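You operate a simulated robot arm through the tools that you are given. There is no shell and no other tool.

You run a simulated two-armed robot. Do the job below in one go: nothing can be reset, and whatever is moved stays where it is left.

JOB
Shut off the cooling water and drain its sight glass empty.
Fine: close the blue and red valve levers, blue before draining; close the yellow one again.
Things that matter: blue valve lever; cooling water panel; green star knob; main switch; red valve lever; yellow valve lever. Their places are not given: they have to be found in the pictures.

Only the result counts: the job must be done as asked and must still hold three seconds after the hand-in. Knocking over, shifting, dropping, spilling or breaking anything else fails it.

ROBOT AND FRAMES
Two 7-joint arms with fingered hands on one trunk that stands fixed in place. Base frame: the origin is at the foot of the trunk, x ahead of it, y to its left, z up. Lengths are in mm, angles in degrees, forces in N, time in s.
The left shoulder is at [60, 177, 750], the right one opposite. Payload 4 kg a hand.
Tool frame (each hand has its own): the origin (TCP) lies between the finger pads and is the grasp point; the fingertips stand 37 mm ahead of it; z points along the fingers, y is the line along which they close. The gripper opens to 124 mm. The gripper's body begins 43 mm behind the TCP. The gripper is a hand of 3 fingers: y runs from the thumb to the fingers, the wrist lies at [-15, -108, -202] in the tool frame, and closing takes about 1.5 s.
Orientation is told as [roll, pitch, yaw] about the base's x, y, z axes, in that order, counted from this pose: with the fingers straight down and the wrist toward the robot, the tool's x, y and z point along [0, 1, 0], [1, 0, 0] and [0, 0, -1] of the base frame.

CONTROLS
- The arms move only by the tool move_arm. It takes "left_deltas", "right_deltas" or both (then of equal length, played together; a hand with none holds still); each is a list of rows, each an object of numbers (a shift or turn left out is 0, a gripper value left out holds the last): "x", "y", "z": the shift along the tool's x, y, z in units of 20 mm (1.0 is 20 mm); "ax", "ay", "az": the turn, a rotation vector about the tool's x, y, z in units of 5 degrees (1.0 is 5 degrees). In form: [{"x": .., "y": .., "z": .., "ax": .., "ay": .., "az": ..}, ...]. A call has 1 to 20 rows; each row shifts and turns the commanded pose from where the row before left it, along the tool's axes as they then stand. "left_fingers" and "right_fingers" are, for a hand that has rows, the gripper command, from -1 (fully open) to 1 (shut), values between in proportion, set as the call begins (left out, the last holds). A call with a number of a shift or a turn outside -1 to 1 is refused whole. Each row takes 0.2 s and may step no farther than 50 mm and 8.6 degrees from the row before; otherwise, or with a gripper value out of range, the whole call is refused. A pose out of reach is approached as far as the arm can. The call stops where the force on the tool passes 40 N (or 10 N more than at its start, if that is more) or the arm is blocked; 0.2 s more then pass. The fingers move at their own pace (about 72 mm/s each) and stop on an object; they squeeze with about 25 N. The grip force told is the motor's: it shows also when the fingers shut on nothing. Time passes only in rows, and 0.2 s behind the last, so rows that do not move let the fingers close. The reply holds the time, the measured pose of the TCP, the force on the tool along the base axes, the opening and the grip force, in the units named above and with some noise, with the torque about the TCP (base axes, N m) and any sound that the robot's microphone picked up.
- Cameras (640 x 400 px; columns grow to the right, rows downward): "scene" is now at [45.6, 42, 1408.3]; the picture's right is [0.55, -0.83, 0.00], its down [-0.53, -0.35, -0.77] and it looks along [0.64, 0.43, -0.64] (base axes); focal length 349 px, centre (320, 200). "left" rides on the left gripper at [-64, -76, -137] in its tool frame; the picture's right is [-0.84, -0.26, 0.48], its down [0.48, -0.76, 0.43] and it looks along [0.26, 0.60, 0.76] (tool axes); focal length 256 px, centre (320, 200). "right" rides on the right gripper at [64, -76, -136] in its tool frame; the picture's right is [-0.84, 0.26, -0.48], its down [-0.48, -0.76, 0.43] and it looks along [-0.26, 0.60, 0.76] (tool axes); focal length 256 px, centre (320, 200).
- grab_frame(camera): a new picture of that camera. It takes no simulated time.
- raise_lower(by): slides the trunk up (or, below 0, down) by that many mm; the arms and the scene camera ride with it, the base frame stays. It gives what a move gives, with no picture.
- curl_fingers(index, middle, thumb_bend, thumb_turn, hand): sets how far each is bent, from 0 (flat) to 1 (curled in); at 0.3 the hand is open as for a grip, at 0.7 the pads meet at the TCP. One left out holds its place. A second passes; each finger stops where it meets its share of the squeeze, and holds until it gets a number again. A gripper value or a shape takes the hand back. It gives what a move gives, with no picture; readings hold the bend of each and the force on the fingers (four entries, about 0 where the hand has none), thumb and palm. thumb_turn goes from beside the hand (0) to across from the fingers (1), as for a grip.
- hand_shape(shape, hand): the hand has 3 fingers and takes this shape, open, in about a second: jaw (thumb against the fingers, like two jaws); tri (thumb and two fingers); tip (a fingertip pinch); poke (one finger out to press); point (the index stretched); flat (the hand flat); cup (the hand cupped); fist (a fist). The gripper value then closes the fingers along that shape, each until it touches; the sizes above hold for jaw. It gives what a move gives, with no picture.
- aim_head(pan, tilt): turns the head with the scene camera to pan (to the left, within 86 degrees either way) and tilt (down, from -29 to 69), counted from straight ahead of the robot. It gives what a move gives.
- probe_pixels(camera, pixels): for up to 12 pixels [column, row] of the newest picture of that camera ("zoom" is the newest enlarged one), the place [x, y, z] in the base frame of the surface seen there, good to about 2 mm, but the place of the scene camera against the robot may be out by one fixed shift of up to 12 mm in any direction. It takes no simulated time.
- close_up(camera, box): a new picture of the part [left, top, right, bottom] of that camera's present view, enlarged. It takes no simulated time.
- sign_off(): hands the job in; it is judged then, once.

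Open the grippers and draw the arms clear of the work before you hand the job in, unless the task says otherwise.

The tools are called after "Request:" as a command line: name --argument value ..., lists and objects as JSON in quotes. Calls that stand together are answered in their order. move_arm: Moves the arms, as the interface text tells. Its arguments: {"type":"object","properties":{"left_deltas":{"type":"array","items":{"type":"object","properties":{"x":{"type":"number"},"y":{"type":"number"},"z":{"type":"number"},"ax":{"type":"number"},"ay":{"type":"number"},"az":{"type":"number"}}}},"left_fingers":{"type":"number"},"right_deltas":{"type":"array","items":{"type":"object","properties":{"x":{"type":"number"},"y":{"type":"number"},"z":{"type":"number"},"ax":{"type":"number"},"ay":{"type":"number"},"az":{"type":"number"}}}},"right_fingers":{"type":"number"}},"required":[]} The other tools are called the same way: raise_lower (by) slides the trunk up or down; hand_shape (shape, hand) gives the hand a shape; curl_fingers (index, middle, thumb_bend, thumb_turn, hand) moves the fingers one by one; aim_head (pan, tilt) turns the head that bears the scene camera; grab_frame (camera) takes a picture; probe_pixels (camera, pixels) gives the place of the surface under pixels of a picture; close_up (camera, box) takes an enlarged picture of a part of a camera's view; sign_off () hands the job in.

At the start:

```text
time_s: 0.0
left_position: [372.0, 571.6, 997.8]
left_tool_rot: [0.0, 0.0, 0.0]
left_force: [0.1, -0.4, -0.8]
left_torque: [0.03, 0.0, -0.01]
left_width: 123.3
left_finger_force: 0.2
left_shape: jaw
left_bend: [0.3, 0.3, 0.3, 0.98]
left_finger forces: [0.0, 0.0, 0.0, 0.0, 0.0, 0.0]
right_position: [706.7, 6.3, 983.3]
right_tool_rot: [-0.1, 0.1, 0.0]
right_force: [-0.4, 0.3, -0.4]
right_torque: [0.03, -0.01, 0.02]
right_width: 123.2
right_finger_force: 0.0
right_shape: jaw
right_bend: [0.3, 0.3, 0.3, 0.98]
right_finger forces: [0.1, 0.0, 0.1, 0.0, 0.0, 0.0]
trunk travel left (down, up): [-275.0, 315.0]
head pan, tilt: [33.7, 39.5]
```

scene: 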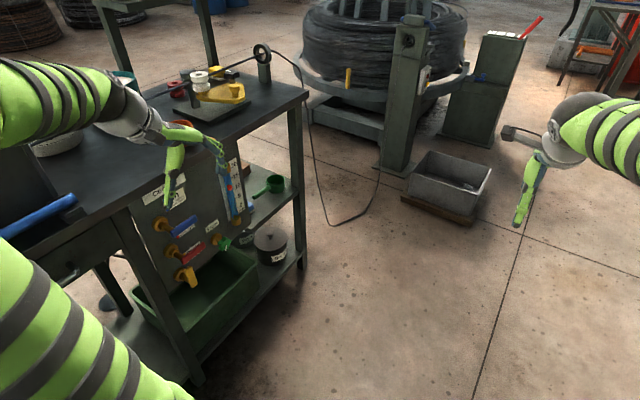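
right: 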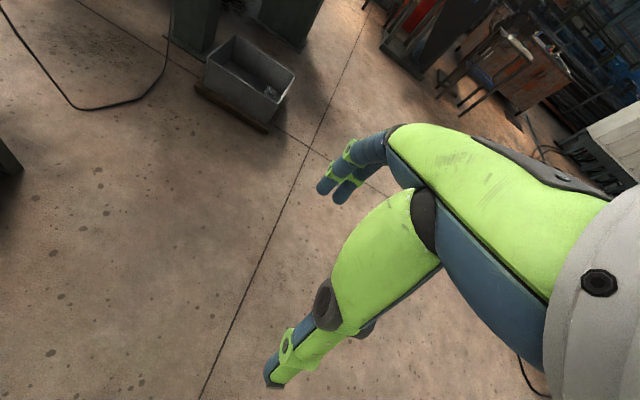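
left: 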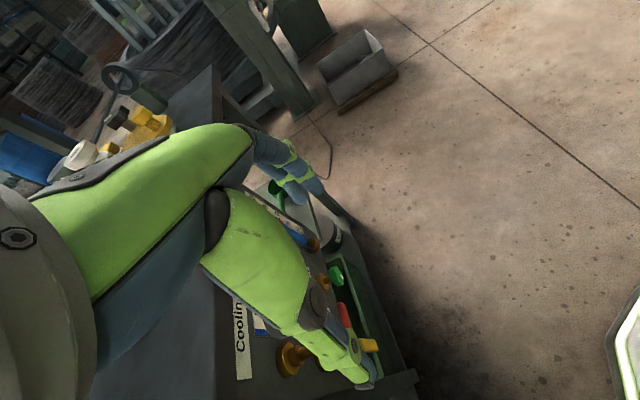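

The scene picture shows the panel near (190,230) with blue, red, and yellow levers below the bench. I'll enlarge that region to see details.

Request:
close_up --camera "scene" --box '[120, 140, 300, 310]'

Request:
close_up --camera "left" --box '[200, 160, 420, 400]'

```text
2.35 times, centred on (210, 225) of scene
```

zoom: 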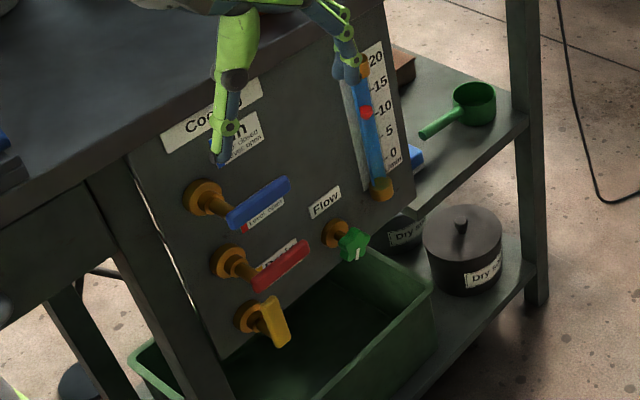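

```text
1.67 times, centred on (310, 280) of left
```

zoom: 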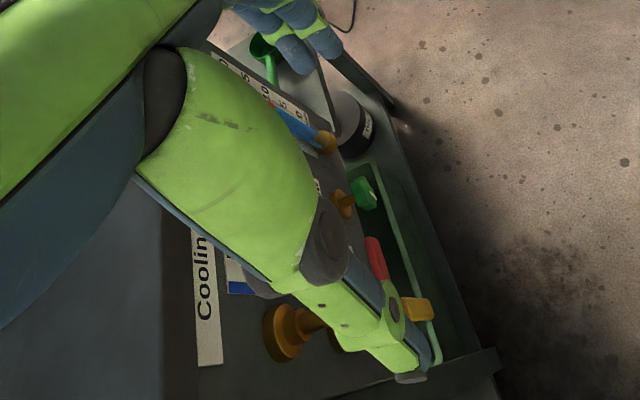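

The left hand blocks some of the labels at (225,130) of the zoom. I'll take a scene close-up again and probe the surface points of the panel and valves.

Request:
close_up --camera "scene" --box '[140, 160, 260, 300]'

Request:
probe_pixels --camera "scene" --pixels '[[163, 225], [186, 228], [170, 250], [195, 250], [186, 273], [222, 243], [201, 214], [195, 280], [150, 200], [236, 190], [228, 221], [245, 290]]'

```text
2.86 times, centred on (200, 230) of scene
```

zoom: 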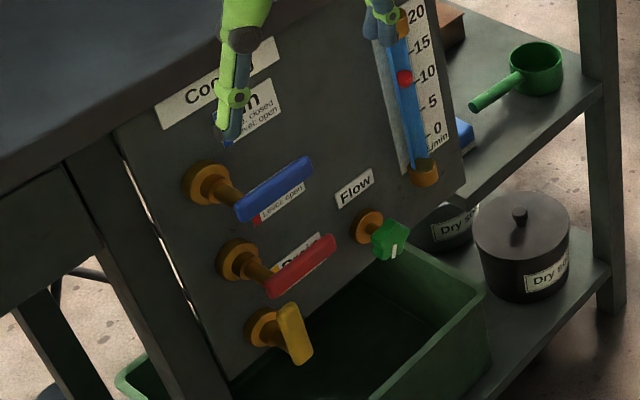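

```text
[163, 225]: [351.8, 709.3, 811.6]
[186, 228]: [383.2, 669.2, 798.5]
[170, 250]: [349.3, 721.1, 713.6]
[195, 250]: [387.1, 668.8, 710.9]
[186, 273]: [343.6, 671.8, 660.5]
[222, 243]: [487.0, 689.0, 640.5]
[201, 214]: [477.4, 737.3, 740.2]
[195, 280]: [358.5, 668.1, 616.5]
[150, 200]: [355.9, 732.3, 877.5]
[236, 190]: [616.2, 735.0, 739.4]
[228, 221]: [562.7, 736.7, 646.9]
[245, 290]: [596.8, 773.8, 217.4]
```

The panel faces the robot's right side (−y) at y≈735, with handles standing out to y≈668. I'll draw the left hand back toward −y to clear the view of the labels.

Request:
move_arm --left_deltas '[{"x": -1}, {"x": -1}, {"x": -1}, {"x": -1}, {"x": -1}, {"x": -1}, {"x": -1}, {"x": -1}, {"x": -1}, {"x": -1}]'

Request:
grab_frame --camera "scene"

Request:
close_up --camera "scene" --box '[140, 160, 260, 300]'

```text
time_s: 2.2
left_position: [372.3, 372.2, 997.1]
left_tool_rot: [0.0, 0.0, 0.0]
left_force: [-0.1, 0.2, -0.2]
left_torque: [0.01, -0.02, 0.0]
left_width: 123.9
left_finger_force: 0.0
left_shape: jaw
left_bend: [0.3, 0.3, 0.3, 0.98]
left_finger forces: [0.0, 0.0, 0.0, 0.0, 0.0, 0.0]
right_position: [708.3, 6.2, 983.6]
right_tool_rot: [0.1, -0.1, 0.0]
right_force: [0.5, -0.1, 0.0]
right_torque: [-0.02, 0.01, 0.01]
right_width: 123.5
right_finger_force: 0.1
right_shape: jaw
right_bend: [0.3, 0.3, 0.3, 0.98]
right_finger forces: [0.0, 0.0, 0.0, 0.0, 0.0, 0.1]
trunk travel left (down, up): [-275.0, 315.0]
head pan, tilt: [33.7, 39.5]
```

```text
taken
```

scene: 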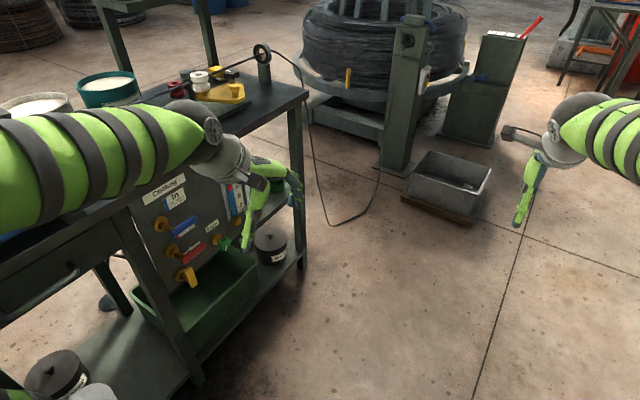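

```text
2.86 times, centred on (200, 230) of scene
```

zoom: 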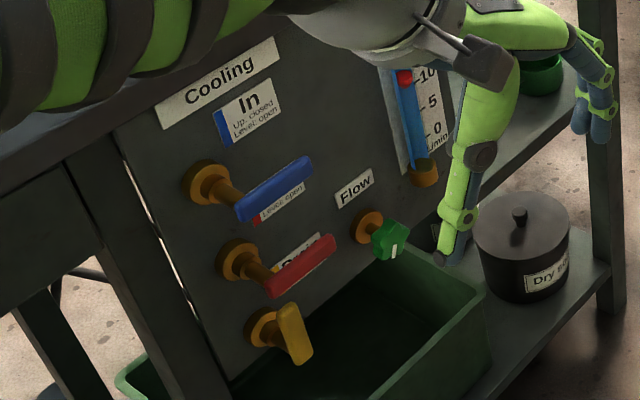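

The blue label reads "In / Up: closed / Level: open". I'll enlarge more around the red and yellow labels partly hidden behind the levers.

Request:
close_up --camera "scene" --box '[170, 210, 230, 250]'

Request:
close_up --camera "scene" --box '[170, 235, 230, 290]'

Request:
grab_frame --camera "left"

```text
10.00 times, centred on (200, 230) of scene
```

zoom: 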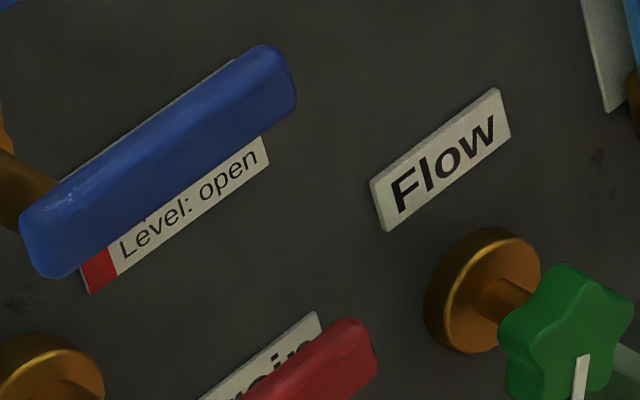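

```text
7.27 times, centred on (200, 262) of scene
```

zoom: 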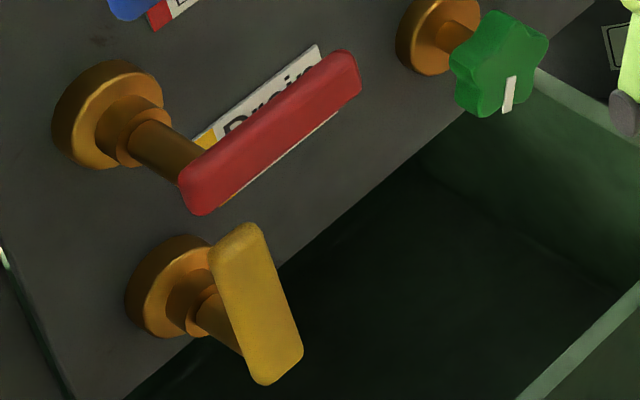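

```text
taken
```

left: 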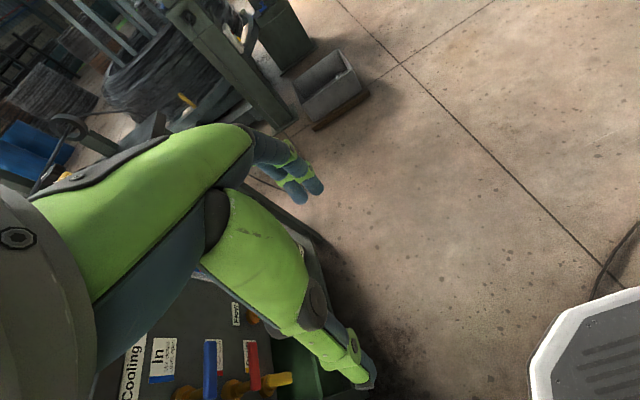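

All three levers: "Up: closed, Level: open"; yellow is now up (closed), blue and red are level (open). I'll probe lever geometry in an enlarged scene view.

Request:
close_up --camera "scene" --box '[150, 205, 214, 245]'

Request:
probe_pixels --camera "zoom" --pixels '[[100, 150], [130, 190], [200, 230], [250, 250], [300, 230], [400, 180], [440, 140], [300, 290], [470, 100], [350, 130]]'

```text
10.00 times, centred on (182, 225) of scene
```

zoom: 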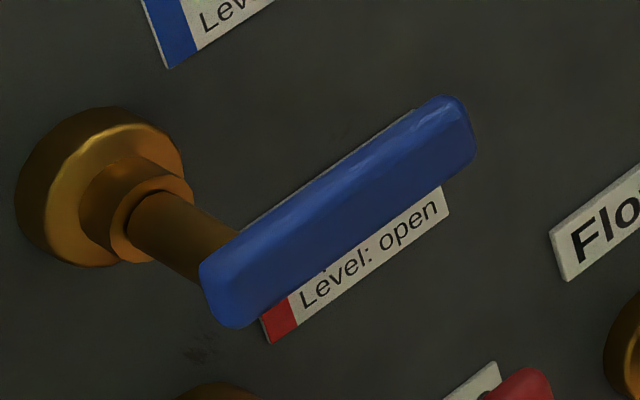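

```text
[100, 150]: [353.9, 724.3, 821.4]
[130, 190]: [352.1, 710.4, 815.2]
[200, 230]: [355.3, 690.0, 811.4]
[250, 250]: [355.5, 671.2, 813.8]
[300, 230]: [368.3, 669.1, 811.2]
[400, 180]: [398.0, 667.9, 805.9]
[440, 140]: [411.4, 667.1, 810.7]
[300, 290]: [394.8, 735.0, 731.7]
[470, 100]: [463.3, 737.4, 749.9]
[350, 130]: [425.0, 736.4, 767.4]
```

Blue stem is around x≈353, z≈812 with the bar running in +x to ~415. I'll probe the bar's edges, then the red and yellow ones.

Request:
probe_pixels --camera "zoom" --pixels '[[208, 280], [225, 318], [240, 320], [330, 260], [465, 155], [470, 130], [455, 102], [430, 100], [330, 170], [260, 225], [420, 150], [460, 140]]'

Request:
close_up --camera "scene" --box '[160, 230, 224, 290]'

```text
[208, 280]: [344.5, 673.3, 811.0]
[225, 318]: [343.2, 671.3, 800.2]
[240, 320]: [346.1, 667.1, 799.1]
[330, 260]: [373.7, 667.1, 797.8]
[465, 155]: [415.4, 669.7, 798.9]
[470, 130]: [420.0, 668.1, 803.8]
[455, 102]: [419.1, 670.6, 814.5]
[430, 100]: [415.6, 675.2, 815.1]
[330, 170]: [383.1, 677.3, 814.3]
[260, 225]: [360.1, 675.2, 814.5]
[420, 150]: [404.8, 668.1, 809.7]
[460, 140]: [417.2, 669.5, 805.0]
```

```text
6.67 times, centred on (192, 260) of scene
```

zoom: 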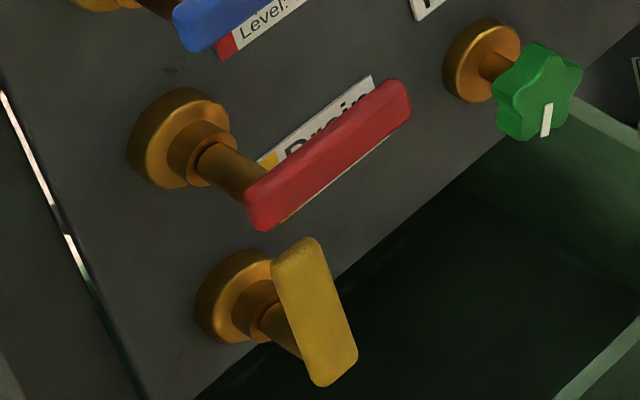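

Blue bar spans x≈342–421, z≈798–815, y≈667–680. Now probe the red and yellow levers in this zoom.

Request:
probe_pixels --camera "zoom" --pixels '[[250, 195], [262, 222], [275, 225], [330, 180], [400, 120], [408, 105], [395, 85], [330, 130], [230, 170], [300, 255], [280, 262], [318, 375]]'

Request:
probe_pixels --camera "zoom" --pixels '[[310, 240], [320, 260], [350, 350], [335, 380], [310, 340], [285, 335], [300, 300], [330, 300], [540, 80], [480, 65], [180, 130], [230, 300]]'

```text
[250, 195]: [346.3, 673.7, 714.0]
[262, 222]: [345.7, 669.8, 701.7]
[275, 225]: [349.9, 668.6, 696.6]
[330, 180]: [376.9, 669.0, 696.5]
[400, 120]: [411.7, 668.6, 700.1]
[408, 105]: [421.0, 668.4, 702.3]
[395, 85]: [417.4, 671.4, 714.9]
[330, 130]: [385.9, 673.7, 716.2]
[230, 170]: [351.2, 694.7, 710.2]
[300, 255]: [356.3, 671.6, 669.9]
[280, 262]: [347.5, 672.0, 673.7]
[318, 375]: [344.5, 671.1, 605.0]
```

```text
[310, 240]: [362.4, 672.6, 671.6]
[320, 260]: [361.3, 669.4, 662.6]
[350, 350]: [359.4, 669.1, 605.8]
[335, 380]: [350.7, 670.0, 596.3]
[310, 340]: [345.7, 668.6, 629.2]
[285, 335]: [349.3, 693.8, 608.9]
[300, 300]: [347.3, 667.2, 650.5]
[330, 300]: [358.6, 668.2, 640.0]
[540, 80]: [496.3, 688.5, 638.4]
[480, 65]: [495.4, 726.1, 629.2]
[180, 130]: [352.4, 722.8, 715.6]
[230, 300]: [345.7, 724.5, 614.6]
```

The stems sit at x≈352 and z≈807/707/607 (blue/red/yellow), with bars ~70 mm long from the pivot. I'll turn the left hand so its fingers point at the panel (+y), half-way first.

Request:
move_arm --left_deltas '[{"x": 0.41, "y": 0.16, "z": 0.325, "ay": 1}, {"x": 0.38, "y": 0.16, "z": 0.359, "ay": 1}, {"x": 0.347, "y": 0.16, "z": 0.391, "ay": 1}, {"x": 0.312, "y": 0.16, "z": 0.42, "ay": 1}, {"x": 0.274, "y": 0.16, "z": 0.446, "ay": 1}, {"x": 0.234, "y": 0.16, "z": 0.468, "ay": 1}, {"x": 0.193, "y": 0.16, "z": 0.486, "ay": 1}, {"x": 0.149, "y": 0.16, "z": 0.501, "ay": 1}, {"x": 0.105, "y": 0.16, "z": 0.513, "ay": 1}]'

Request:
grab_frame --camera "scene"

Request:
grab_frame --camera "left"

```text
time_s: 4.2
left_position: [402.2, 445.8, 938.5]
left_tool_rot: [45.1, 0.0, 0.0]
left_force: [-0.4, -0.1, -0.5]
left_torque: [0.04, 0.01, -0.01]
left_width: 123.6
left_finger_force: 0.0
left_shape: jaw
left_bend: [0.3, 0.3, 0.3, 0.98]
left_finger forces: [0.0, 0.0, 0.0, 0.0, 0.0, 0.0]
right_position: [709.1, 6.2, 982.5]
right_tool_rot: [0.1, 0.1, 0.1]
right_force: [-0.3, 0.6, -0.3]
right_torque: [-0.02, 0.02, -0.03]
right_width: 123.6
right_finger_force: 0.1
right_shape: jaw
right_bend: [0.3, 0.3, 0.3, 0.98]
right_finger forces: [0.1, 0.0, 0.0, 0.0, 0.1, 0.0]
trunk travel left (down, up): [-275.0, 315.0]
head pan, tilt: [33.7, 39.5]
```

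```text
taken
```

scene: 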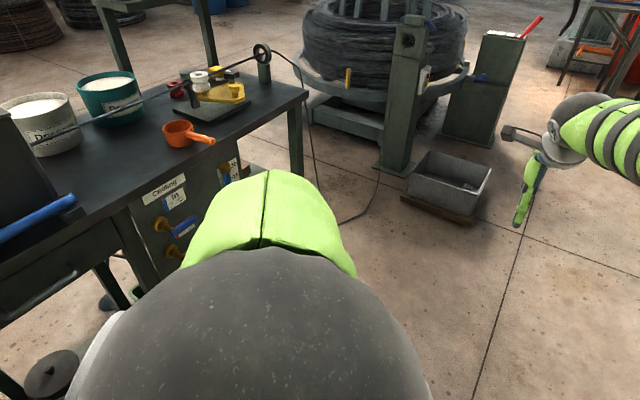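

```text
taken
```

left: 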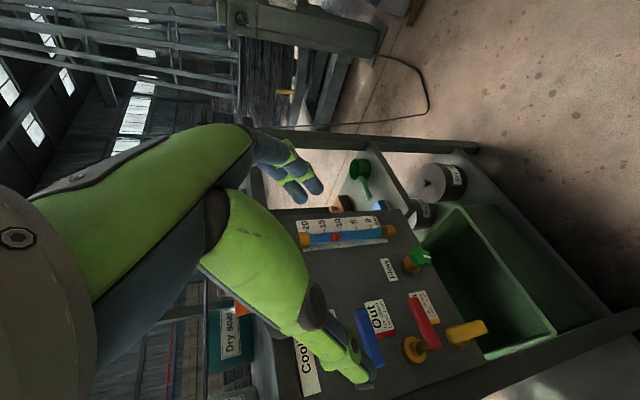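

The left wrist camera now shows the whole panel with labels: "Out" for the red lever and another for yellow. I'll zoom in to read the labels and the sight glass.

Request:
close_up --camera "left" --box '[340, 260, 500, 390]'

Request:
close_up --camera "left" --box '[280, 190, 440, 280]'

```text
3.08 times, centred on (420, 325) of left
```

zoom: 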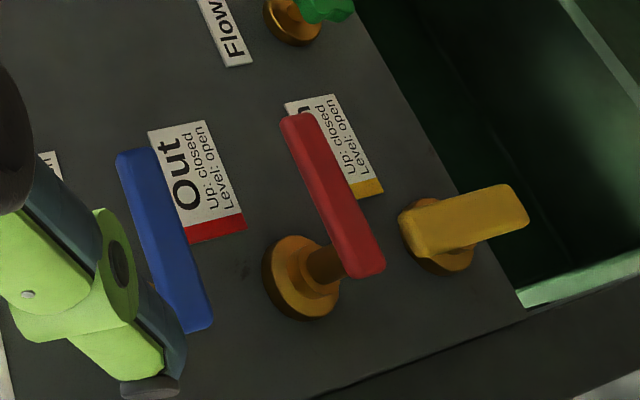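

```text
4.00 times, centred on (360, 235) of left
```

zoom: 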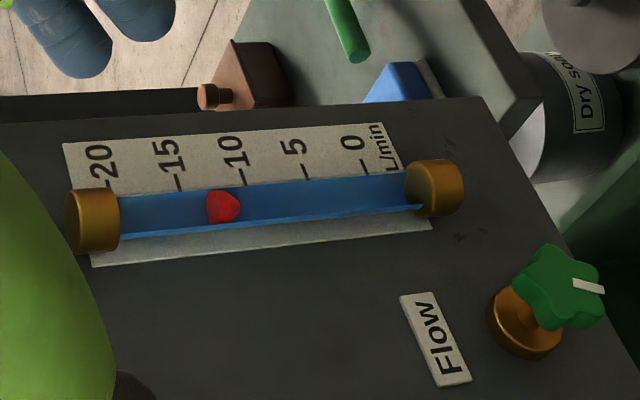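

Labels confirm "Up: closed / Level: open" for all, with In=blue, Out=red, Drain=yellow; float reads ~11 L/min. I'll probe lever geometry through the wrist camera (no scene-camera shift).

Request:
close_up --camera "left" --box '[340, 260, 500, 390]'

Request:
probe_pixels --camera "zoom" --pixels '[[130, 165], [155, 155], [160, 240], [205, 315], [190, 325], [290, 125], [315, 120], [335, 200], [355, 270], [380, 262], [300, 290], [270, 350]]'

Request:
probe_pixels --camera "zoom" --pixels '[[415, 230], [430, 210], [510, 190], [522, 210], [470, 225], [445, 262], [410, 265], [290, 30], [320, 10], [540, 295], [480, 320], [250, 250]]'

```text
3.08 times, centred on (420, 325) of left
```

zoom: 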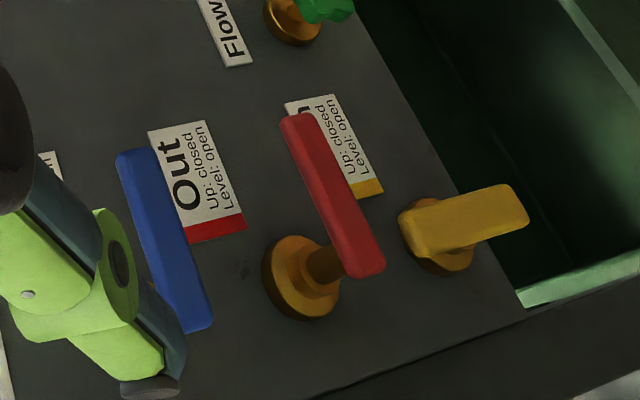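

```text
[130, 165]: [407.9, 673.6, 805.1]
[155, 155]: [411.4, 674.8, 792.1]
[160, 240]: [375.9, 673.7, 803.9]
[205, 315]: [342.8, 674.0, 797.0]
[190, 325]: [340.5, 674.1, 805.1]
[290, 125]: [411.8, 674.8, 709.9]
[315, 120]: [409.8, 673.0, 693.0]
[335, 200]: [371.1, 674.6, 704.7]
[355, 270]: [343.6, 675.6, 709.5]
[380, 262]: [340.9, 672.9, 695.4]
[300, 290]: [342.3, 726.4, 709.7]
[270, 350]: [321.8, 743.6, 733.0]
```

```text
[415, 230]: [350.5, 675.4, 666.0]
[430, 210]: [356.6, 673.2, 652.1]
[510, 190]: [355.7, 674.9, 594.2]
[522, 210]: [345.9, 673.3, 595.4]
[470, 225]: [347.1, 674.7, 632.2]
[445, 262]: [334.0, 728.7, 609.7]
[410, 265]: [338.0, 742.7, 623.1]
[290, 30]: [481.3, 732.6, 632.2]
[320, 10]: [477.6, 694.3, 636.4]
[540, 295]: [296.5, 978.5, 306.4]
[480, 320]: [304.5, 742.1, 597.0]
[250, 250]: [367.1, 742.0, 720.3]
```

Wrist-camera geometry: panel y≈742, bars front y≈674, pivots x≈346 with z≈801/702/602, bars reaching to x≈414. Now I'll shape the left hand to "poke" and look at where the finger is.

Request:
hand_shape --hand "left" --shape "poke"

Request:
grab_frame --camera "left"

Request:
grab_frame --camera "scene"

```text
time_s: 5.1
left_position: [400.8, 444.7, 939.9]
left_tool_rot: [45.0, 0.0, 0.0]
left_force: [0.4, -0.3, -0.5]
left_torque: [0.01, -0.02, 0.02]
left_width: 0.0
left_finger_force: 0.0
left_shape: poke
left_bend: [0.7, 0.7, 0.0, 1.0]
left_finger forces: [0.0, 0.0, 0.0, 0.0, 0.1, 0.1]
right_position: [707.6, 6.1, 983.4]
right_tool_rot: [-0.1, 0.1, 0.0]
right_force: [0.7, 0.0, -0.4]
right_torque: [-0.04, 0.0, -0.03]
right_width: 123.4
right_finger_force: 0.1
right_shape: jaw
right_bend: [0.3, 0.3, 0.3, 0.98]
right_finger forces: [0.0, 0.0, 0.0, 0.0, 0.1, 0.0]
trunk travel left (down, up): [-275.0, 315.0]
head pan, tilt: [33.7, 39.5]
```

```text
taken
```

left: 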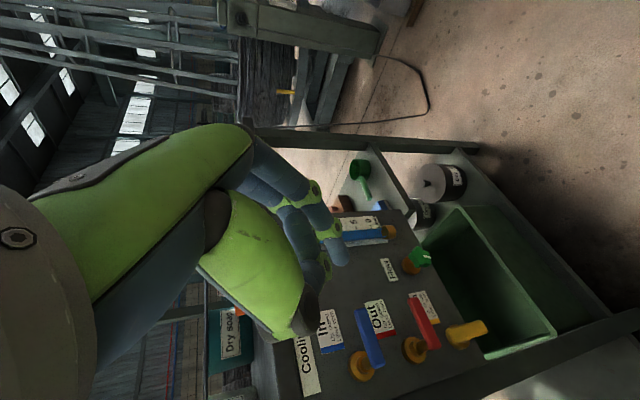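

```text
taken
```

scene: 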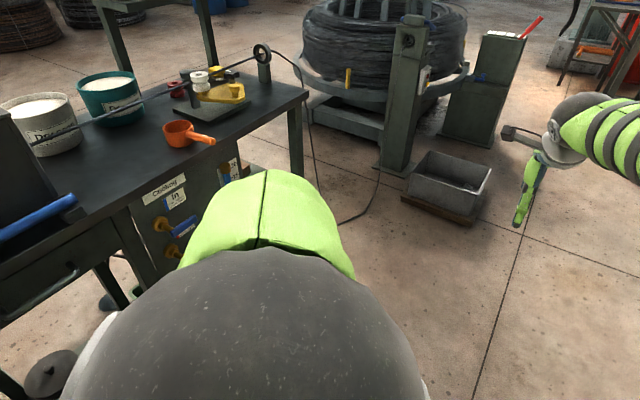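

In "poke" both fingers are together near (320,250), not a single post. I'll try "point" to compare.

Request:
hand_shape --hand "left" --shape "point"

Request:
grab_frame --camera "left"

Request:
close_up --camera "left" --box '[200, 120, 400, 370]'

```text
time_s: 6.0
left_position: [401.8, 446.2, 940.1]
left_tool_rot: [45.0, 0.1, 0.0]
left_force: [0.6, 0.4, -0.5]
left_torque: [0.02, 0.03, -0.01]
left_width: 118.2
left_finger_force: 0.1
left_shape: point
left_bend: [0.32, 1.0, 1.0, 0.89]
left_finger forces: [0.0, 0.0, 0.0, 0.0, 0.0, 0.0]
right_position: [707.4, 5.4, 982.7]
right_tool_rot: [0.0, -0.1, 0.0]
right_force: [0.3, -0.7, 0.7]
right_torque: [0.0, 0.03, -0.01]
right_width: 123.5
right_finger_force: 0.0
right_shape: jaw
right_bend: [0.3, 0.3, 0.3, 0.98]
right_finger forces: [0.0, 0.0, 0.1, 0.0, 0.0, 0.0]
trunk travel left (down, up): [-275.0, 315.0]
head pan, tilt: [33.7, 39.5]
```

```text
taken
```

left: 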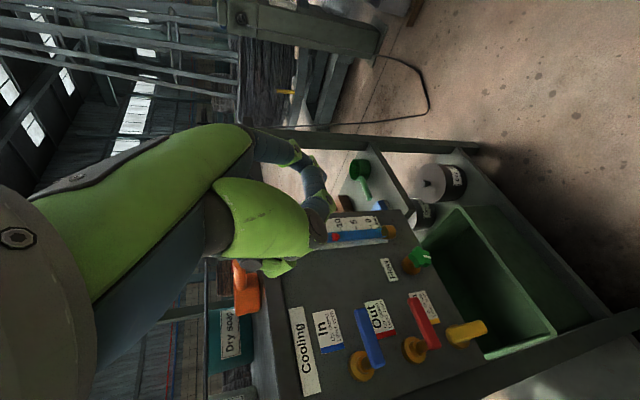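

```text
1.60 times, centred on (300, 245) of left
```

zoom: 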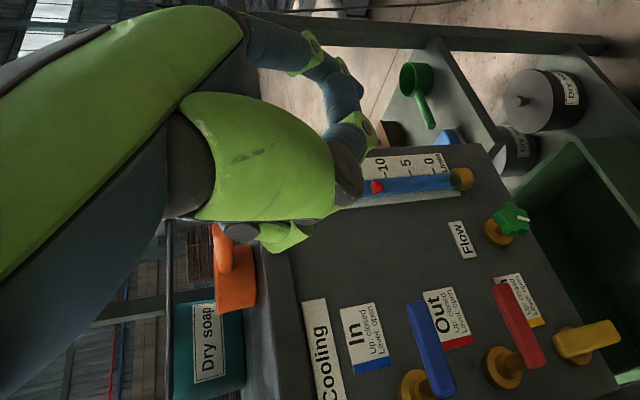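

"Point" hides the index behind the middle finger. I'll try a closed jaw (all fingertips meeting at the TCP), which makes a solid compact post, and look at it.

Request:
hand_shape --hand "left" --shape "jaw"

Request:
move_arm --left_deltas '[{"y": 0}, {"y": 0}, {"y": 0}, {"y": 0}, {"y": 0}, {"y": 0}, {"y": 0}, {"y": 0}]' --left_fingers 1

Request:
grab_frame --camera "left"

Request:
close_up --camera "left" --box '[220, 120, 420, 320]'

```text
time_s: 6.9
left_position: [400.5, 445.7, 939.3]
left_tool_rot: [44.9, -0.2, 0.0]
left_force: [0.2, 0.2, 0.4]
left_torque: [0.01, 0.03, 0.03]
left_width: 123.4
left_finger_force: 0.1
left_shape: jaw
left_bend: [0.3, 0.3, 0.3, 0.97]
left_finger forces: [0.1, 0.1, 0.0, 0.0, 0.0, 0.0]
right_position: [707.7, 5.7, 982.5]
right_tool_rot: [0.1, 0.0, 0.0]
right_force: [-0.9, 0.5, 0.1]
right_torque: [0.0, 0.04, -0.01]
right_width: 123.7
right_finger_force: 0.0
right_shape: jaw
right_bend: [0.3, 0.3, 0.3, 0.98]
right_finger forces: [0.1, 0.0, 0.0, 0.0, 0.1, 0.0]
trunk travel left (down, up): [-275.0, 315.0]
head pan, tilt: [33.7, 39.5]
```

```text
time_s: 8.7
left_position: [400.7, 445.9, 939.6]
left_tool_rot: [45.1, -0.1, 0.1]
left_force: [-0.3, -0.3, 0.5]
left_torque: [-0.01, 0.01, 0.0]
left_width: 0.0
left_finger_force: 25.1
left_shape: jaw
left_bend: [0.7, 0.7, 0.71, 1.0]
left_finger forces: [0.0, 0.0, 0.1, 0.0, 0.0, 0.1]
right_position: [707.3, 6.8, 983.6]
right_tool_rot: [0.1, 0.0, 0.0]
right_force: [-0.8, -0.2, -0.6]
right_torque: [0.03, -0.04, -0.01]
right_width: 123.8
right_finger_force: 0.1
right_shape: jaw
right_bend: [0.3, 0.3, 0.3, 0.98]
right_finger forces: [0.1, 0.1, 0.0, 0.0, 0.0, 0.1]
trunk travel left (down, up): [-275.0, 315.0]
head pan, tilt: [33.7, 39.5]
```

```text
taken
```

left: 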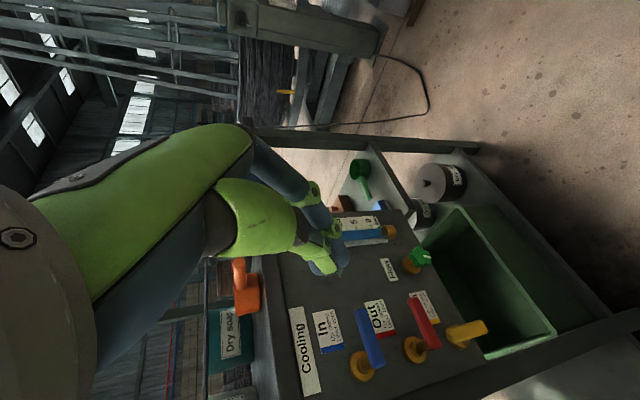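

```text
2.00 times, centred on (320, 220) of left
```

zoom: 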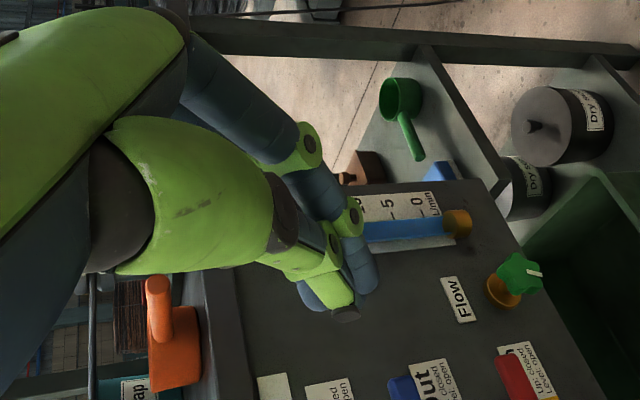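

The closed jaw makes a post near zoom (345,290). I'll probe the fingertip surfaces to learn its size relative to the TCP (400.7, 445.9, 939.6).

Request:
probe_pixels --camera "zoom" --pixels '[[370, 285], [360, 265], [345, 240], [355, 215], [310, 295], [300, 285], [345, 315], [340, 290], [335, 240], [375, 270], [320, 305], [300, 265]]'

```text
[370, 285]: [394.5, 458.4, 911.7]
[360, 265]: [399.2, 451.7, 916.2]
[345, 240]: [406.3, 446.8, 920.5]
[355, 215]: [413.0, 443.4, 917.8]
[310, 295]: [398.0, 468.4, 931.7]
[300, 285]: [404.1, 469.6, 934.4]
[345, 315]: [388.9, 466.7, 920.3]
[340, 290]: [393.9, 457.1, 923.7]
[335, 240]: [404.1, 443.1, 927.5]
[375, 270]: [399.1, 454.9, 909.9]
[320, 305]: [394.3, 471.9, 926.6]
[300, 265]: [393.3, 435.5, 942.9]
```

The post is about 44 mm (tool x) by 20 mm (tool y), tips ~33 mm ahead. I'll finish turning to point at +y and roll −45° about the fingers so tool x points up-left, the mean push direction.

Request:
move_arm --left_deltas '[{"x": -0.085, "z": 0.707, "ay": 1}, {"x": -0.146, "z": 0.697, "ay": 1}, {"x": -0.206, "z": 0.681, "ay": 1}, {"x": -0.265, "z": 0.661, "ay": 1}, {"x": -0.321, "z": 0.636, "ay": 1}, {"x": -0.376, "z": 0.606, "ay": 1}, {"x": -0.427, "z": 0.57, "ay": 1}, {"x": -0.475, "z": 0.53, "ay": 1}, {"x": -0.52, "z": 0.487, "ay": 1}, {"az": -1}, {"az": -1}, {"az": -1}, {"az": -1}, {"az": -1}, {"az": -1}, {"az": -1}, {"az": -1}, {"az": -1}]'

Request:
grab_frame --camera "left"

Request:
grab_frame --camera "scene"

```text
time_s: 12.5
left_position: [454.2, 493.8, 898.7]
left_tool_rot: [90.0, -45.1, 0.1]
left_force: [0.3, 0.1, -0.5]
left_torque: [0.03, -0.01, 0.02]
left_width: 0.2
left_finger_force: 24.4
left_shape: jaw
left_bend: [0.7, 0.7, 0.71, 1.0]
left_finger forces: [0.0, 0.0, 0.0, 0.0, 0.0, 0.0]
left hand out of reach, approached as far as the arm can: row 1, 2, 3, 4, 5, 6, 9, 10, 11, 13, 14, 15, 16, 17, 18
right_position: [708.9, 5.7, 983.0]
right_tool_rot: [-0.1, 0.1, 0.1]
right_force: [-0.3, -0.4, 0.4]
right_torque: [-0.01, 0.0, -0.02]
right_width: 123.6
right_finger_force: 0.1
right_shape: jaw
right_bend: [0.3, 0.3, 0.3, 0.98]
right_finger forces: [0.0, 0.1, 0.1, 0.0, 0.0, 0.1]
trunk travel left (down, up): [-275.0, 315.0]
head pan, tilt: [33.7, 39.5]
```

```text
taken
```

left: 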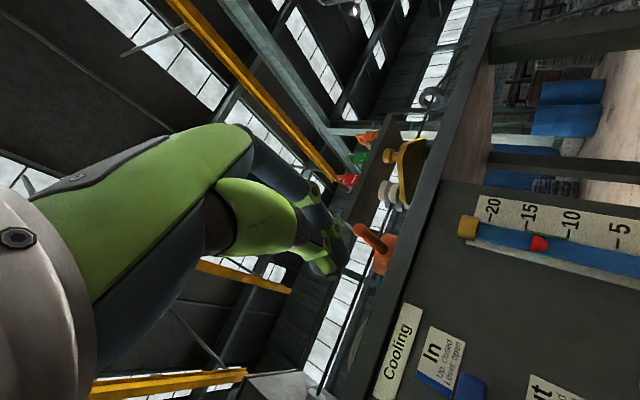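

```text
taken
```

scene: 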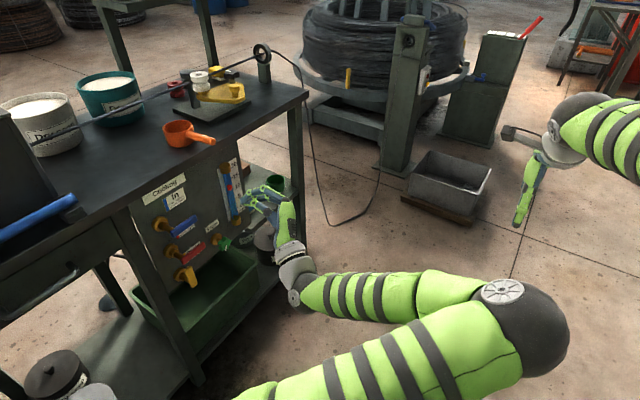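

The pose fell short of command (wrist too close to the shoulder); the panel side is further, so reach improves as I go in. I'll step toward the panel and down a bit and check where it lands.

Request:
move_arm --left_deltas '[{"x": -0.53, "y": -0.53, "z": 0.75}, {"x": -0.53, "y": -0.53, "z": 0.75}, {"x": -0.53, "y": -0.53, "z": 0.75}, {"x": -0.53, "y": -0.53, "z": 0.75}]'

Request:
grab_frame --camera "left"

Request:
grab_frame --camera "scene"

```text
time_s: 13.5
left_position: [452.8, 491.7, 895.7]
left_tool_rot: [89.9, -45.0, 0.1]
left_force: [-0.2, 0.4, -0.3]
left_torque: [0.0, -0.02, -0.02]
left_width: 0.0
left_finger_force: 24.9
left_shape: jaw
left_bend: [0.7, 0.7, 0.71, 1.0]
left_finger forces: [0.1, 0.1, 0.0, 0.0, 0.0, 0.1]
left hand out of reach, approached as far as the arm can: row 1, 2, 3, 4
right_position: [709.0, 6.5, 982.5]
right_tool_rot: [-0.1, 0.0, 0.1]
right_force: [-0.5, 0.2, -0.3]
right_torque: [-0.04, 0.03, -0.01]
right_width: 123.5
right_finger_force: 0.1
right_shape: jaw
right_bend: [0.3, 0.3, 0.3, 0.98]
right_finger forces: [0.1, 0.0, 0.0, 0.0, 0.0, 0.0]
trunk travel left (down, up): [-275.0, 315.0]
head pan, tilt: [33.7, 39.5]
```

```text
taken
```

left: 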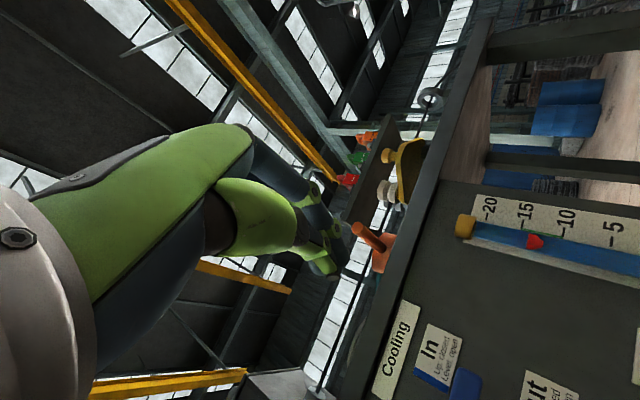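

```text
taken
```

scene: 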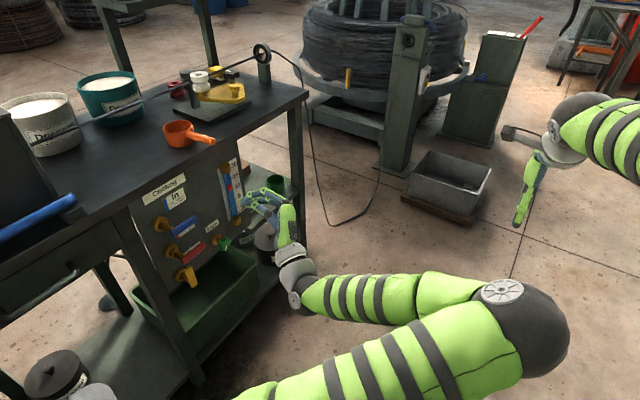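

The hand hardly moved (453,492,896), so I need to know whether it's stuck at a joint limit. I'll test with a straight +y move of 60 mm.

Request:
move_arm --left_deltas '[{"z": 1}, {"z": 1}, {"z": 1}]'

```text
time_s: 14.3
left_position: [448.8, 509.1, 921.9]
left_tool_rot: [89.9, -45.0, 0.1]
left_force: [0.1, -0.4, 0.2]
left_torque: [-0.03, 0.01, 0.0]
left_width: 0.0
left_finger_force: 24.9
left_shape: jaw
left_bend: [0.7, 0.7, 0.71, 1.0]
left_finger forces: [0.1, 0.0, 0.0, 0.0, 0.0, 0.0]
left hand out of reach, approached as far as the arm can: row 1, 2, 3
right_position: [708.9, 5.6, 984.0]
right_tool_rot: [0.0, 0.0, -0.1]
right_force: [-0.1, -0.8, -0.3]
right_torque: [-0.02, 0.0, 0.02]
right_width: 123.6
right_finger_force: 0.1
right_shape: jaw
right_bend: [0.3, 0.3, 0.3, 0.98]
right_finger forces: [0.0, 0.0, 0.0, 0.0, 0.1, 0.0]
trunk travel left (down, up): [-275.0, 315.0]
head pan, tilt: [33.7, 39.5]
```

The arm is pinned by its joint limits in this orientation. I'll undo the roll about the fingers (az +45°) to return to a better-conditioned posture and check.

Request:
move_arm --left_deltas '[{"z": -1, "az": 1}, {"z": -1, "az": 1}, {"z": -1, "az": 1}, {"az": 1}, {"az": 1}, {"az": 1}, {"az": 1}, {"az": 1}, {"az": 1}]'

Request:
grab_frame --camera "scene"

```text
time_s: 16.3
left_position: [463.7, 450.4, 919.7]
left_tool_rot: [90.0, 0.2, 0.2]
left_force: [-0.7, -0.3, 0.5]
left_torque: [0.02, 0.01, -0.02]
left_width: 0.0
left_finger_force: 25.1
left_shape: jaw
left_bend: [0.7, 0.7, 0.71, 1.0]
left_finger forces: [0.0, 0.0, 0.1, 0.1, 0.0, 0.1]
left hand out of reach, approached as far as the arm can: row 3, 4, 5
right_position: [707.6, 5.2, 982.5]
right_tool_rot: [0.0, 0.0, 0.0]
right_force: [1.1, 0.1, 0.3]
right_torque: [0.0, -0.01, 0.0]
right_width: 123.7
right_finger_force: 0.0
right_shape: jaw
right_bend: [0.3, 0.3, 0.3, 0.98]
right_finger forces: [0.0, 0.1, 0.1, 0.0, 0.0, 0.0]
trunk travel left (down, up): [-275.0, 315.0]
head pan, tilt: [33.7, 39.5]
```

```text
taken
```

scene: 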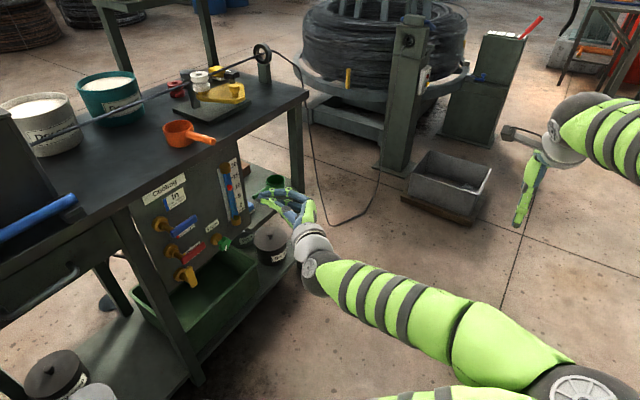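

With the fingers square to the panel and tool x up, the arm is in reach again at (464,450,920). I'll try moving in this orientation toward (410,560,780), in front of the blue/red levers.

Request:
move_arm --left_deltas '[{"x": -0.875, "y": -0.34, "z": 0.69}, {"x": -0.875, "y": -0.34, "z": 0.69}, {"x": -0.875, "y": -0.34, "z": 0.69}, {"x": -0.875, "y": -0.34, "z": 0.69}, {"x": -0.875, "y": -0.34, "z": 0.69}, {"x": -0.875, "y": -0.34, "z": 0.69}, {"x": -0.875, "y": -0.34, "z": 0.69}, {"x": -0.875, "y": -0.34, "z": 0.69}]'

Request:
grab_frame --camera "scene"

```text
time_s: 18.1
left_position: [448.2, 502.4, 828.4]
left_tool_rot: [90.0, 0.0, 0.2]
left_force: [-0.1, -0.6, -0.1]
left_torque: [0.03, -0.01, 0.01]
left_width: 0.0
left_finger_force: 25.2
left_shape: jaw
left_bend: [0.7, 0.7, 0.71, 1.0]
left_finger forces: [0.1, 0.0, 0.1, 0.0, 0.0, 0.0]
left hand out of reach, approached as far as the arm can: row 1, 2, 3, 5, 6, 7, 8
right_position: [708.1, 5.9, 983.2]
right_tool_rot: [0.0, 0.0, 0.0]
right_force: [0.9, 0.5, 0.1]
right_torque: [0.02, -0.02, 0.01]
right_width: 123.5
right_finger_force: 0.1
right_shape: jaw
right_bend: [0.3, 0.3, 0.3, 0.98]
right_finger forces: [0.0, 0.0, 0.0, 0.1, 0.0, 0.1]
trunk travel left (down, up): [-275.0, 315.0]
head pan, tilt: [33.7, 39.5]
```

```text
taken
```

scene: 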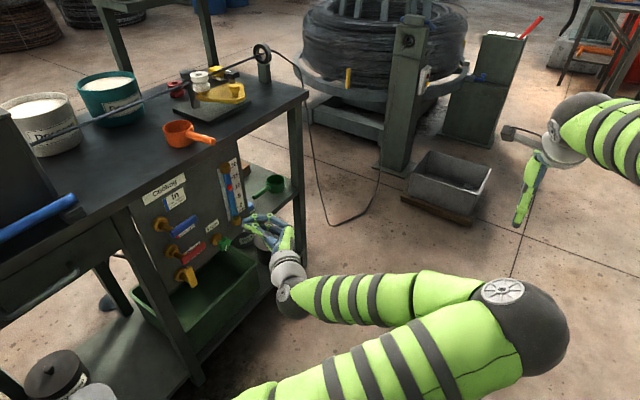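

The fold limit of the elbow is what blocks (wrist too near the shoulder). Raising the trunk will put the shoulder above the work and lengthen that distance, so I'll raise it 250 mm.

Request:
raise_lower --by 250

Request:
grab_frame --camera "scene"

```text
time_s: 20.7
left_position: [449.9, 501.9, 1077.6]
left_tool_rot: [90.0, 0.0, 0.1]
left_force: [-0.5, 0.3, -0.5]
left_torque: [0.02, 0.0, 0.0]
left_width: 0.1
left_finger_force: 25.5
left_shape: jaw
left_bend: [0.7, 0.7, 0.71, 1.0]
left_finger forces: [0.0, 0.0, 0.0, 0.0, 0.1, 0.0]
right_position: [708.8, 4.5, 1232.9]
right_tool_rot: [0.0, -0.1, 0.1]
right_force: [-0.6, 0.3, -0.5]
right_torque: [0.02, 0.01, -0.02]
right_width: 123.5
right_finger_force: 0.0
right_shape: jaw
right_bend: [0.3, 0.3, 0.3, 0.98]
right_finger forces: [0.0, 0.0, 0.0, 0.0, 0.0, 0.0]
trunk travel left (down, up): [-525.0, 65.0]
head pan, tilt: [33.7, 39.5]
```

```text
taken
```

scene: 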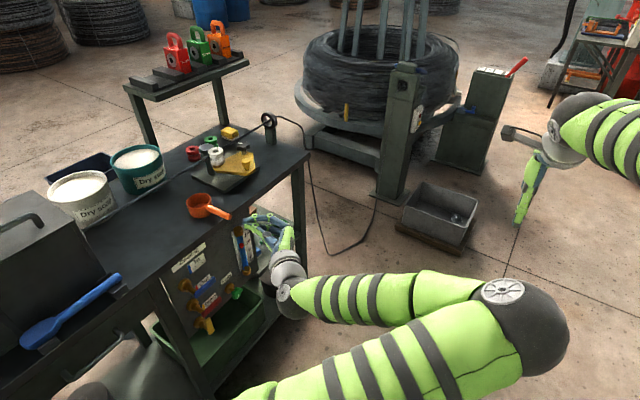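

Now I'll lower the hand in base z by 280 mm while easing 56 mm toward the panel; fingertips stay at y<600, clear of the levers at 674.

Request:
move_arm --left_deltas '[{"x": -1, "z": 0.2}, {"x": -1, "z": 0.2}, {"x": -1, "z": 0.2}, {"x": -1, "z": 0.2}, {"x": -1, "z": 0.2}, {"x": -1, "z": 0.2}, {"x": -1, "z": 0.2}, {"x": -1, "z": 0.2}, {"x": -1, "z": 0.2}, {"x": -1, "z": 0.2}, {"x": -1, "z": 0.2}, {"x": -1, "z": 0.2}, {"x": -1, "z": 0.2}, {"x": -1, "z": 0.2}]'

Request:
grab_frame --camera "scene"

Request:
grab_frame --camera "left"

```text
time_s: 23.7
left_position: [446.6, 400.8, 965.9]
left_tool_rot: [89.9, 0.2, 0.2]
left_force: [0.8, 0.5, 0.2]
left_torque: [0.0, 0.0, -0.02]
left_width: 0.1
left_finger_force: 24.5
left_shape: jaw
left_bend: [0.7, 0.7, 0.71, 1.0]
left_finger forces: [0.1, 0.0, 0.0, 0.0, 0.0, 0.0]
left hand out of reach, approached as far as the arm can: row 1, 2, 3, 4, 5, 6, 7, 8, 9, 10, 11, 12, 13, 14
right_position: [709.1, 4.2, 1232.2]
right_tool_rot: [0.0, 0.0, 0.0]
right_force: [0.4, -0.3, 0.2]
right_torque: [0.02, -0.04, 0.02]
right_width: 123.7
right_finger_force: 0.0
right_shape: jaw
right_bend: [0.3, 0.3, 0.3, 0.98]
right_finger forces: [0.1, 0.1, 0.1, 0.1, 0.0, 0.0]
trunk travel left (down, up): [-525.0, 65.0]
head pan, tilt: [33.7, 39.5]
```

```text
taken
```

scene: 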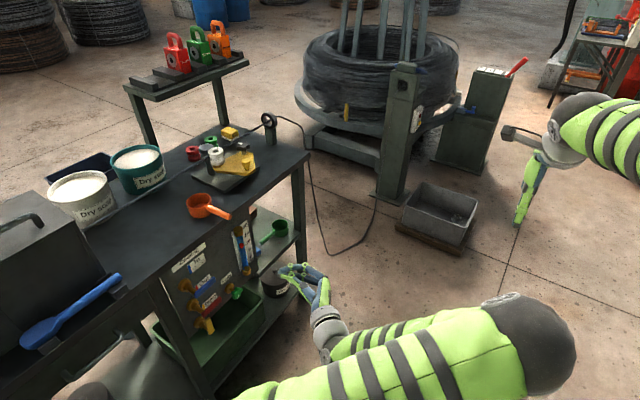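

```text
taken
```

left: 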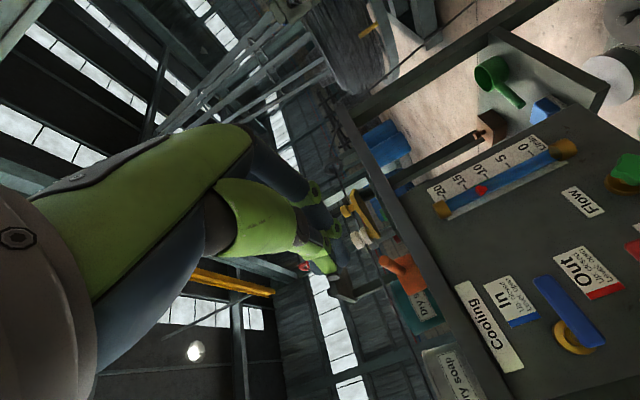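

The elbow is swung to the right (540,340 px) and that branch is stuck. I'll return the left hand to its starting posture (fingers down, near (372,571,1240)) to let the arm unfold, then approach differently.

Request:
move_arm --left_deltas '[{"x": 0.76, "y": -0.21, "z": 0.47, "ay": -1}, {"x": 0.798, "y": -0.21, "z": 0.402, "ay": -1}, {"x": 0.831, "y": -0.21, "z": 0.331, "ay": -1}, {"x": 0.856, "y": -0.21, "z": 0.257, "ay": -1}, {"x": 0.875, "y": -0.21, "z": 0.182, "ay": -1}, {"x": 0.888, "y": -0.21, "z": 0.105, "ay": -1}, {"x": 0.893, "y": -0.21, "z": 0.027, "ay": -1}, {"x": 0.892, "y": -0.21, "z": -0.051, "ay": -1}, {"x": 0.884, "y": -0.21, "z": -0.129, "ay": -1}, {"x": 0.869, "y": -0.21, "z": -0.205, "ay": -1}, {"x": 0.849, "y": -0.21, "z": -0.28, "ay": -1}, {"x": 0.821, "y": -0.21, "z": -0.352, "ay": -1}, {"x": 0.787, "y": -0.21, "z": -0.423, "ay": -1}, {"x": 0.747, "y": -0.21, "z": -0.49, "ay": -1}, {"x": 0.702, "y": -0.21, "z": -0.553, "ay": -1}, {"x": 0.651, "y": -0.21, "z": -0.612, "ay": -1}, {"x": 0.595, "y": -0.21, "z": -0.667, "ay": -1}, {"x": 0.534, "y": -0.21, "z": -0.716, "ay": -1}]'

Request:
grab_frame --camera "scene"

Request:
grab_frame --camera "right"

```text
time_s: 27.5
left_position: [408.1, 572.1, 1232.0]
left_tool_rot: [-0.1, 0.0, 0.0]
left_force: [-0.7, 0.4, 0.2]
left_torque: [0.01, -0.01, 0.0]
left_width: 0.0
left_finger_force: 24.8
left_shape: jaw
left_bend: [0.7, 0.7, 0.71, 1.0]
left_finger forces: [0.0, 0.1, 0.0, 0.1, 0.0, 0.0]
left hand out of reach, approached as far as the arm can: row 3, 4, 5, 6
right_position: [707.7, 4.4, 1233.4]
right_tool_rot: [0.0, 0.0, -0.1]
right_force: [-1.1, -0.9, 0.6]
right_torque: [-0.01, -0.03, 0.01]
right_width: 123.7
right_finger_force: 0.0
right_shape: jaw
right_bend: [0.3, 0.3, 0.3, 0.98]
right_finger forces: [0.1, 0.0, 0.0, 0.1, 0.1, 0.0]
trunk travel left (down, up): [-525.0, 65.0]
head pan, tilt: [33.7, 39.5]
```

```text
taken
```

scene: 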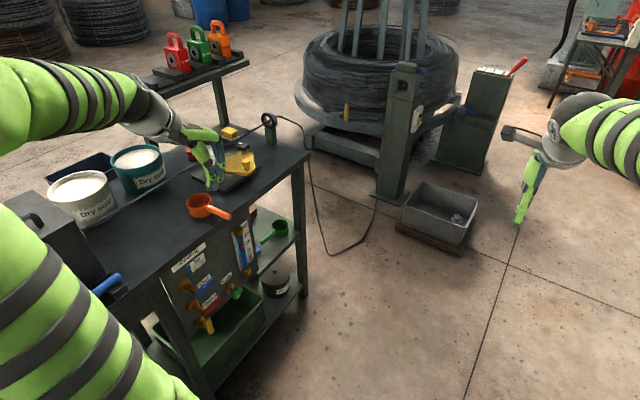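

```text
taken
```

right: 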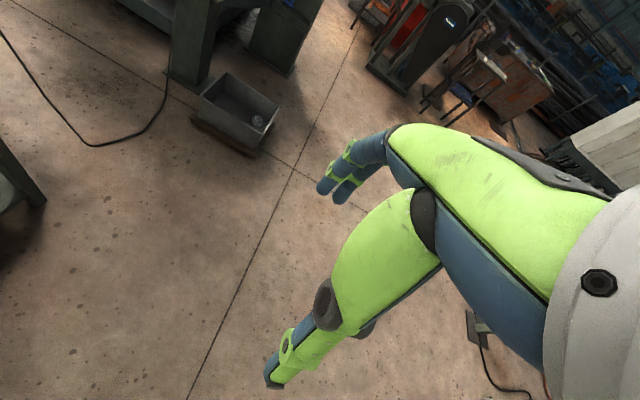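

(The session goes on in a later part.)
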